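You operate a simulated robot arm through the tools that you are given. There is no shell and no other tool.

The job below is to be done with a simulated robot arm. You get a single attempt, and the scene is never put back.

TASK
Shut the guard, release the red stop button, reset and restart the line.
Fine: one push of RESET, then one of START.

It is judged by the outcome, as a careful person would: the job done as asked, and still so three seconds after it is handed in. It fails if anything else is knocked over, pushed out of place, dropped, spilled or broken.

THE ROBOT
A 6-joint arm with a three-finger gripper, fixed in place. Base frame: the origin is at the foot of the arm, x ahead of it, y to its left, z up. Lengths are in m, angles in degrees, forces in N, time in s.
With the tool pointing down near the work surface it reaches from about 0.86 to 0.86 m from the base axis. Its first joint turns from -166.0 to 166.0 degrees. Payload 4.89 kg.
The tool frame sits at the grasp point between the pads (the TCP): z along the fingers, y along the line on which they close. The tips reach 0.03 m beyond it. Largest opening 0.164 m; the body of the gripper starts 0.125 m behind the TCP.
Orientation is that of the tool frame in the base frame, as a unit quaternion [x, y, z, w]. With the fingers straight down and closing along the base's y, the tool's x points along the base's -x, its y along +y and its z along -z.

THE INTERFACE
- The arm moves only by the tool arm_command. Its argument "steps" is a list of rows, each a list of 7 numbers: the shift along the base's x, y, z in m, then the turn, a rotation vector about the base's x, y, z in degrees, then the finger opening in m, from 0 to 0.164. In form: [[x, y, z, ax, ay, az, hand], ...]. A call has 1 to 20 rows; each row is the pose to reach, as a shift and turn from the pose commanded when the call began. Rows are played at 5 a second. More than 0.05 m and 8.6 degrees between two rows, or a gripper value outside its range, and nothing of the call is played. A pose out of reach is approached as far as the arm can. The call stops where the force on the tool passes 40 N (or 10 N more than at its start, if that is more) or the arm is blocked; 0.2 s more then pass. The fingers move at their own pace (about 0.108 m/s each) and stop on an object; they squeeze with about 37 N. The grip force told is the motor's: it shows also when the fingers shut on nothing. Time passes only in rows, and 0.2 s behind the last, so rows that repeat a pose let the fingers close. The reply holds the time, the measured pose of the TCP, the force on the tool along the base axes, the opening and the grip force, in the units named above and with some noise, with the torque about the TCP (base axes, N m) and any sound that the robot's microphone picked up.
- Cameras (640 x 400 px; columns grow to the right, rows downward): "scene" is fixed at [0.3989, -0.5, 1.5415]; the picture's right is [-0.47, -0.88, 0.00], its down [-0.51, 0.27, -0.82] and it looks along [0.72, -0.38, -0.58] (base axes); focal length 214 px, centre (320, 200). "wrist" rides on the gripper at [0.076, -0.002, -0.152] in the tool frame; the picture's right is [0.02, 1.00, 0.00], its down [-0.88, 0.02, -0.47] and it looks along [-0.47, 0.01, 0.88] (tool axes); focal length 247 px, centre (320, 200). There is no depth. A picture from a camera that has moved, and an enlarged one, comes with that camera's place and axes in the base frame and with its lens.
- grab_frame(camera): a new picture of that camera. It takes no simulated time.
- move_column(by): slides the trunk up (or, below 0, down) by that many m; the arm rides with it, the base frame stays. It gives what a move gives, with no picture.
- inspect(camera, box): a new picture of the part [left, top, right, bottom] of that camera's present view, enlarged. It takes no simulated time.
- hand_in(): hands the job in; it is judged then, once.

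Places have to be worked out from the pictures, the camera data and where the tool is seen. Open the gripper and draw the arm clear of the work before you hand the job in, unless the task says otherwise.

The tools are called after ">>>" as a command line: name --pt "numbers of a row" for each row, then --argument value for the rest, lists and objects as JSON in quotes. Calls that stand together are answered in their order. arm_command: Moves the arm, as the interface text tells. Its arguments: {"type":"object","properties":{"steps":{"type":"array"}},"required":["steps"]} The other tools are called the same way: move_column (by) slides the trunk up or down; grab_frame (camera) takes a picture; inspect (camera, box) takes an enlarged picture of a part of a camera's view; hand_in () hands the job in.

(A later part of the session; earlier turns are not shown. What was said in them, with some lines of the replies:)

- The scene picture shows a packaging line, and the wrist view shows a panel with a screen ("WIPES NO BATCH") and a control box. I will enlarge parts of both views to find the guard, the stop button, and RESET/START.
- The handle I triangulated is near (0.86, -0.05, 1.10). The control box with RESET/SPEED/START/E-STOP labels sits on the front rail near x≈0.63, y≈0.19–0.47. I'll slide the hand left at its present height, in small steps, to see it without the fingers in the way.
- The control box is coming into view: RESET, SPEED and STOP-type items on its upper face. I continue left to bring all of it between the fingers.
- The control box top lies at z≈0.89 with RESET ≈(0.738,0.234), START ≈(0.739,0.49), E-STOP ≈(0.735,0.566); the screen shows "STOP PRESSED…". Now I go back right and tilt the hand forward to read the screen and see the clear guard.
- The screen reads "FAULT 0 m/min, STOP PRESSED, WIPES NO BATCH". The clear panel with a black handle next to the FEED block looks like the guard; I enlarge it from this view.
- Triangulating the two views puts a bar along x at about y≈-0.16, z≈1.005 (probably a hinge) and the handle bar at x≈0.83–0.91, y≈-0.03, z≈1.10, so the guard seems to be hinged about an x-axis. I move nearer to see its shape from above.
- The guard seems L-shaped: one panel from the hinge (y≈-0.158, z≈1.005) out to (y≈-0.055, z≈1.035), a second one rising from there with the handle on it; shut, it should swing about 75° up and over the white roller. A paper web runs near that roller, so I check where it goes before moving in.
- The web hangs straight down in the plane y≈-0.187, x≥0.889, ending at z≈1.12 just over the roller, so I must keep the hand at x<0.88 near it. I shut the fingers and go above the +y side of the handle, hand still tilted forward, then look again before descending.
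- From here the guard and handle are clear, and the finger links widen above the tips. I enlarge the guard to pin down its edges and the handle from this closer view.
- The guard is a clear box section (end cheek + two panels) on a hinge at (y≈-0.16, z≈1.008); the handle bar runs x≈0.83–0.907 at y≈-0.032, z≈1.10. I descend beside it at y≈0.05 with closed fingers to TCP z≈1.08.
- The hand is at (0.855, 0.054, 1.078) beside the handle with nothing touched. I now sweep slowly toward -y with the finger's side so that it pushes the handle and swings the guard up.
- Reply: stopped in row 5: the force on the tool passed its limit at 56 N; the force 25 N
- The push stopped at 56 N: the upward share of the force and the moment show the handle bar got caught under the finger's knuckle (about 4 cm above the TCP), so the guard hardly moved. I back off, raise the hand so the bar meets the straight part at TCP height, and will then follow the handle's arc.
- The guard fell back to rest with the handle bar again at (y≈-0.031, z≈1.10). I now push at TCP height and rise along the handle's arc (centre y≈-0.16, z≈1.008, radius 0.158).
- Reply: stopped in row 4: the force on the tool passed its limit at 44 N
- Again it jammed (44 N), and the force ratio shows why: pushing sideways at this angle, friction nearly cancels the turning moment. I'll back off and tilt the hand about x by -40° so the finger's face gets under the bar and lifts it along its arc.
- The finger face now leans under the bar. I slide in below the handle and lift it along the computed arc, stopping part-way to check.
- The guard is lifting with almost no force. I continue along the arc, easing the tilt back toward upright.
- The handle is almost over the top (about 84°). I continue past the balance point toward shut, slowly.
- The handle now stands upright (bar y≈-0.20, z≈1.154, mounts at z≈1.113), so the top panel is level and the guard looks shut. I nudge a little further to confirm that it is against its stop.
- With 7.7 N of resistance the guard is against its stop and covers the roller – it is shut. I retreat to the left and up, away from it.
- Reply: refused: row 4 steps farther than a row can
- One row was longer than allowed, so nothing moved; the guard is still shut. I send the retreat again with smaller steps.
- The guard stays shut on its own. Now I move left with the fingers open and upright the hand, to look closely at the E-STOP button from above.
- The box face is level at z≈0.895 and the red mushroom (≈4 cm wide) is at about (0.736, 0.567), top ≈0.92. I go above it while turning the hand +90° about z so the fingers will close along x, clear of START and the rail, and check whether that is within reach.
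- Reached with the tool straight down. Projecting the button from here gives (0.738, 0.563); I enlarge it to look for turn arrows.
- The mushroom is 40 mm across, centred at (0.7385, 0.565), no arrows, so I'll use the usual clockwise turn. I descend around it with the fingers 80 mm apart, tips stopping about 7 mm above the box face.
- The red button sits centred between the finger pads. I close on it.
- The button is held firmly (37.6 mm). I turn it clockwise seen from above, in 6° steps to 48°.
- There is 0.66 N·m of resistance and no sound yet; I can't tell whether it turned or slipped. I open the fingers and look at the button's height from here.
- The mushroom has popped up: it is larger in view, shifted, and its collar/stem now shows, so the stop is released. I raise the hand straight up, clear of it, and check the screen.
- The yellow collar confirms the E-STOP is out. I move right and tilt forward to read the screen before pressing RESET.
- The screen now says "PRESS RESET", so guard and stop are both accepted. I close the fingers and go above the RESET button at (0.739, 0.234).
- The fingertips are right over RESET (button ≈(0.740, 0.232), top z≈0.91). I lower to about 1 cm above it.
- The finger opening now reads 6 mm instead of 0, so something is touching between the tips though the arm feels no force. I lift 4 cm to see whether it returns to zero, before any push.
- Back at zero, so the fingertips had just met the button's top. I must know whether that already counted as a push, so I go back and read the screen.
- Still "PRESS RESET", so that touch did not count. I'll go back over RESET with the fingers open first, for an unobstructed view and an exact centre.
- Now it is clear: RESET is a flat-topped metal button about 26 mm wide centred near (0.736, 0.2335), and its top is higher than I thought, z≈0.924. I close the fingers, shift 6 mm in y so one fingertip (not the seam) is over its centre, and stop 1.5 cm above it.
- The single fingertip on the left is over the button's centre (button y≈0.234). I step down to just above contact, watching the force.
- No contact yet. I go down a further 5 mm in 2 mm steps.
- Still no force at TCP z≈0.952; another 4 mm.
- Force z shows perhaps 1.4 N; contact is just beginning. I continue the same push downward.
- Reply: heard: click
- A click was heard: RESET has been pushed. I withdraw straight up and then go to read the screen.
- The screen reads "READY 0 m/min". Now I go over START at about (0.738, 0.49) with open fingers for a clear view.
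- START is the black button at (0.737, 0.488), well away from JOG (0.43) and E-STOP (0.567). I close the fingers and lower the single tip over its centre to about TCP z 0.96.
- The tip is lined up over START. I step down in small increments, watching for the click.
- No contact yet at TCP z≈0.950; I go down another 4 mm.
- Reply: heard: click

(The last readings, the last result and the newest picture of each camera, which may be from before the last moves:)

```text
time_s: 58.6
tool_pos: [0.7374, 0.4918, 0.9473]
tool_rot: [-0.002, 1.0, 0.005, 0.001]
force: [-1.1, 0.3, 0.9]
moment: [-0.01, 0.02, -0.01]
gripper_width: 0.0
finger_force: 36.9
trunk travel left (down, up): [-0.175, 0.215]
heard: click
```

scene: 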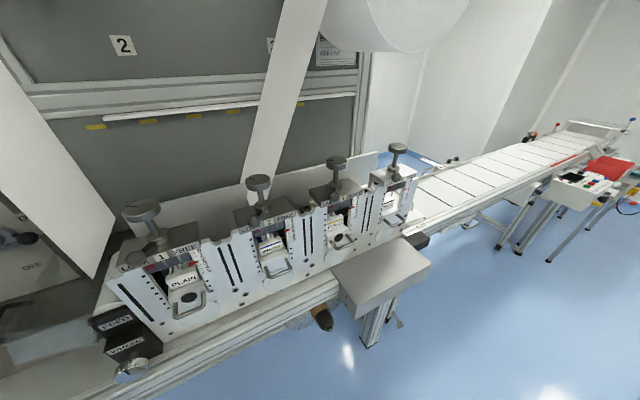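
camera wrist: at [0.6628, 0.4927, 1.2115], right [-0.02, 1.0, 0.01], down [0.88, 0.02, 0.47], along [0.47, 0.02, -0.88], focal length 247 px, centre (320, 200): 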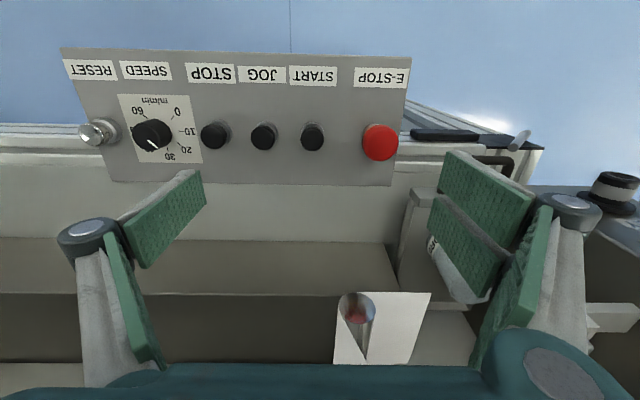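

A click: START is pushed. I lift straight off and go to read the screen.

>>> arm_command --pt "0 0 0.01 0 0 0 0" --pt "0 0 0.03 0 0 0 0" --pt "0 0 0.07 0 0 0 0" --pt "0 0 0.11 0 0 0 0" --pt "-0.03 -0.025 0.14 0 -2 0 0" --pt "-0.06 -0.05 0.17 0 -5 0 0" --pt "-0.09 -0.075 0.2 0 -8 0 0" --pt "-0.115 -0.1 0.23 0 -10 0 0.03" --pt "-0.14 -0.13 0.26 0 -12 0 0.07" --pt "-0.165 -0.16 0.29 0 -14 0 0.11" --pt "-0.19 -0.19 0.32 0 -16 0 0.15" --pt "-0.22 -0.22 0.345 0 -19 0 0.164" --pt "-0.25 -0.25 0.37 0 -22 0 0.164" --pt "-0.28 -0.28 0.39 0 -24 0 0.164" --pt "-0.29 -0.3 0.4 0 -24 0 0.164"

>>> grab_frame --camera "wrist"

>>> inspect --camera "wrist" --box '[200, 80, 440, 320]'

>>> grab_frame --camera "scene"

```text
time_s: 61.8
tool_pos: [0.4431, 0.1927, 1.3449]
tool_rot: [-0.003, 0.978, 0.004, 0.208]
force: [0.2, 0.0, -0.7]
moment: [0.02, 0.02, -0.01]
gripper_width: 0.1639
finger_force: 0.1
trunk travel left (down, up): [-0.175, 0.215]
```

```text
taken
camera wrist: at [0.3108, 0.1896, 1.452], right [-0.03, 1.0, 0.0], down [0.61, 0.02, 0.79], along [0.79, 0.02, -0.61], focal length 247 px, centre (320, 200)
```

wrist: 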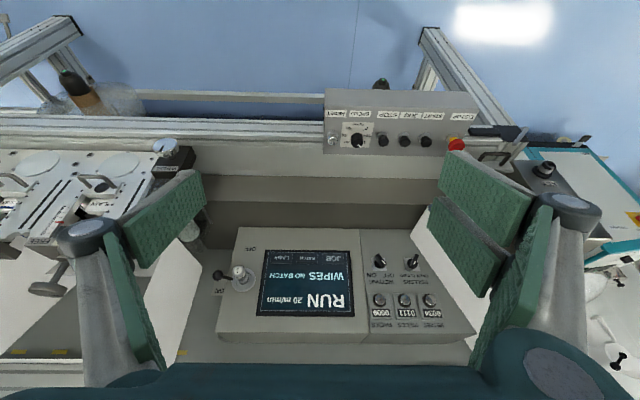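

```text
1.67 times, centred on (320, 200) of wrist
camera zoom: at [0.3108, 0.1896, 1.452], right [-0.03, 1.0, 0.0], down [0.61, 0.02, 0.79], along [0.79, 0.02, -0.61], focal length 412 px, centre (320, 200)
```

zoom: 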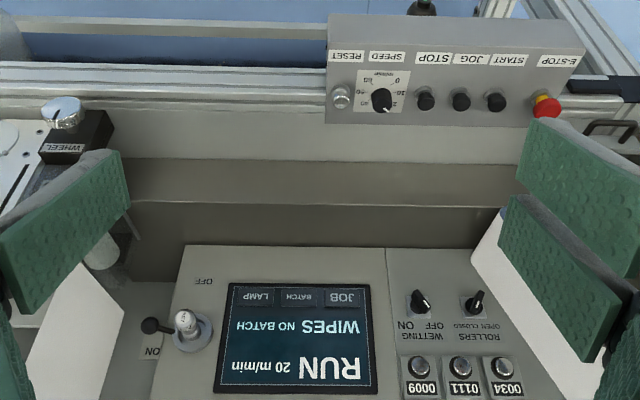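

```text
taken
```

scene: 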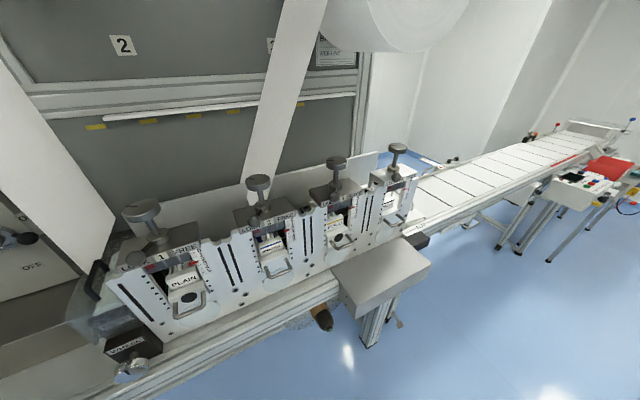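

The screen shows "RUN 20 m/min", the guard is shut and the stop is out; the hand is open and clear. I wait a moment and check once more that it stays running.

>>> arm_command --pt "-0.02 0 0.01 0 0 0 0.164" --pt "-0.03 0 0.02 0 0 0 0.164" --pt "-0.03 0 0.02 0 0 0 0.164" --pt "-0.03 0 0.02 0 0 0 0.164" --pt "-0.03 0 0.02 0 0 0 0.164" --pt "-0.03 0 0.02 0 0 0 0.164" --pt "-0.03 0 0.02 0 0 0 0.164" --pt "-0.03 0 0.02 0 0 0 0.164" --pt "-0.03 0 0.02 0 0 0 0.164" --pt "-0.03 0 0.02 0 0 0 0.164" --pt "-0.03 0 0.02 0 0 0 0.164" --pt "-0.03 0 0.02 0 0 0 0.164"

>>> inspect --camera "wrist" --box '[200, 80, 440, 320]'

>>> inspect --camera "scene" --box '[0, 190, 160, 400]'

```text
time_s: 64.4
tool_pos: [0.4148, 0.1928, 1.3642]
tool_rot: [-0.002, 0.978, 0.004, 0.209]
force: [-0.3, -0.7, 0.9]
moment: [-0.01, 0.01, -0.04]
gripper_width: 0.1639
finger_force: 0.0
trunk travel left (down, up): [-0.175, 0.215]
```

```text
1.67 times, centred on (320, 200) of wrist
camera zoom: at [0.2826, 0.1894, 1.4721], right [-0.03, 1.0, 0.0], down [0.61, 0.02, 0.79], along [0.79, 0.02, -0.61], focal length 412 px, centre (320, 200)
```

zoom: 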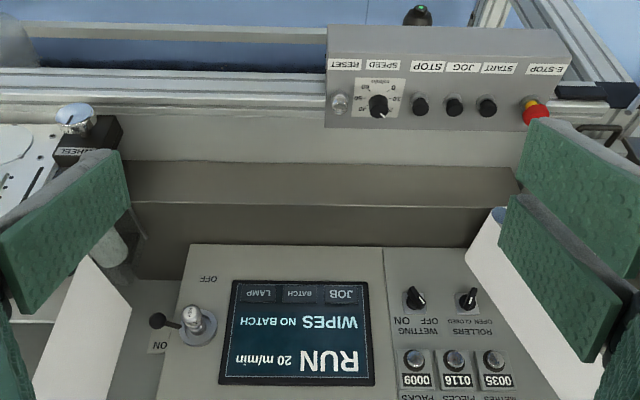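

```text
1.90 times, centred on (80, 295) of scene
camera zoom: at [0.3989, -0.5, 1.5415], right [-0.47, -0.88, 0.0], down [-0.51, 0.27, -0.82], along [0.72, -0.38, -0.58], focal length 408 px, centre (777, 19)
```

zoom: 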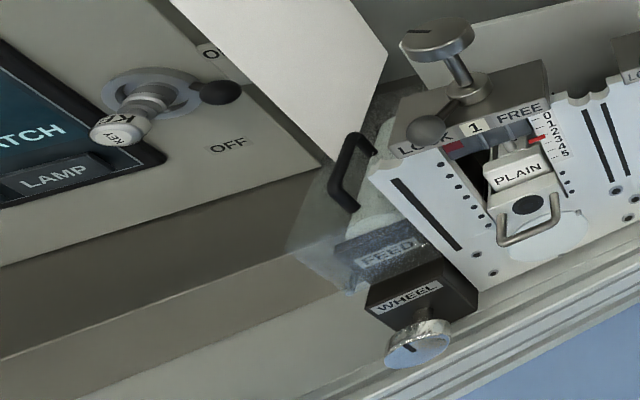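

The line still shows "RUN 20 m/min" with the piece and metre counters rising. The guard is shut, E-STOP is out, nothing else has moved, and the hand is open and clear, so I hand the job in.

>>> hand_in

```text
The job is handed in.
```

The line is running again. The screen shows "RUN 20 m/min" and the piece and metre counters are climbing.

- **Guard:** it is shut over the feed roller and stays closed on its own. My first two pushes on the handle jammed and stopped at the force limit (56 N and 44 N). Lifting it from underneath worked, and I saw no damage.
- **Red stop button:** a clockwise turn released it, and the yellow collar now shows.
- **RESET:** I pushed it once. It clicked, and the screen went from "PRESS RESET" to "READY". Before that push, the closed fingers touched the button once. The screen did not change, so that touch did not register.
- **START:** I pushed it once. It clicked, and the screen went to "RUN".

I saw nothing else moved or knocked over. I opened the gripper and drew the arm clear before handing the job in.
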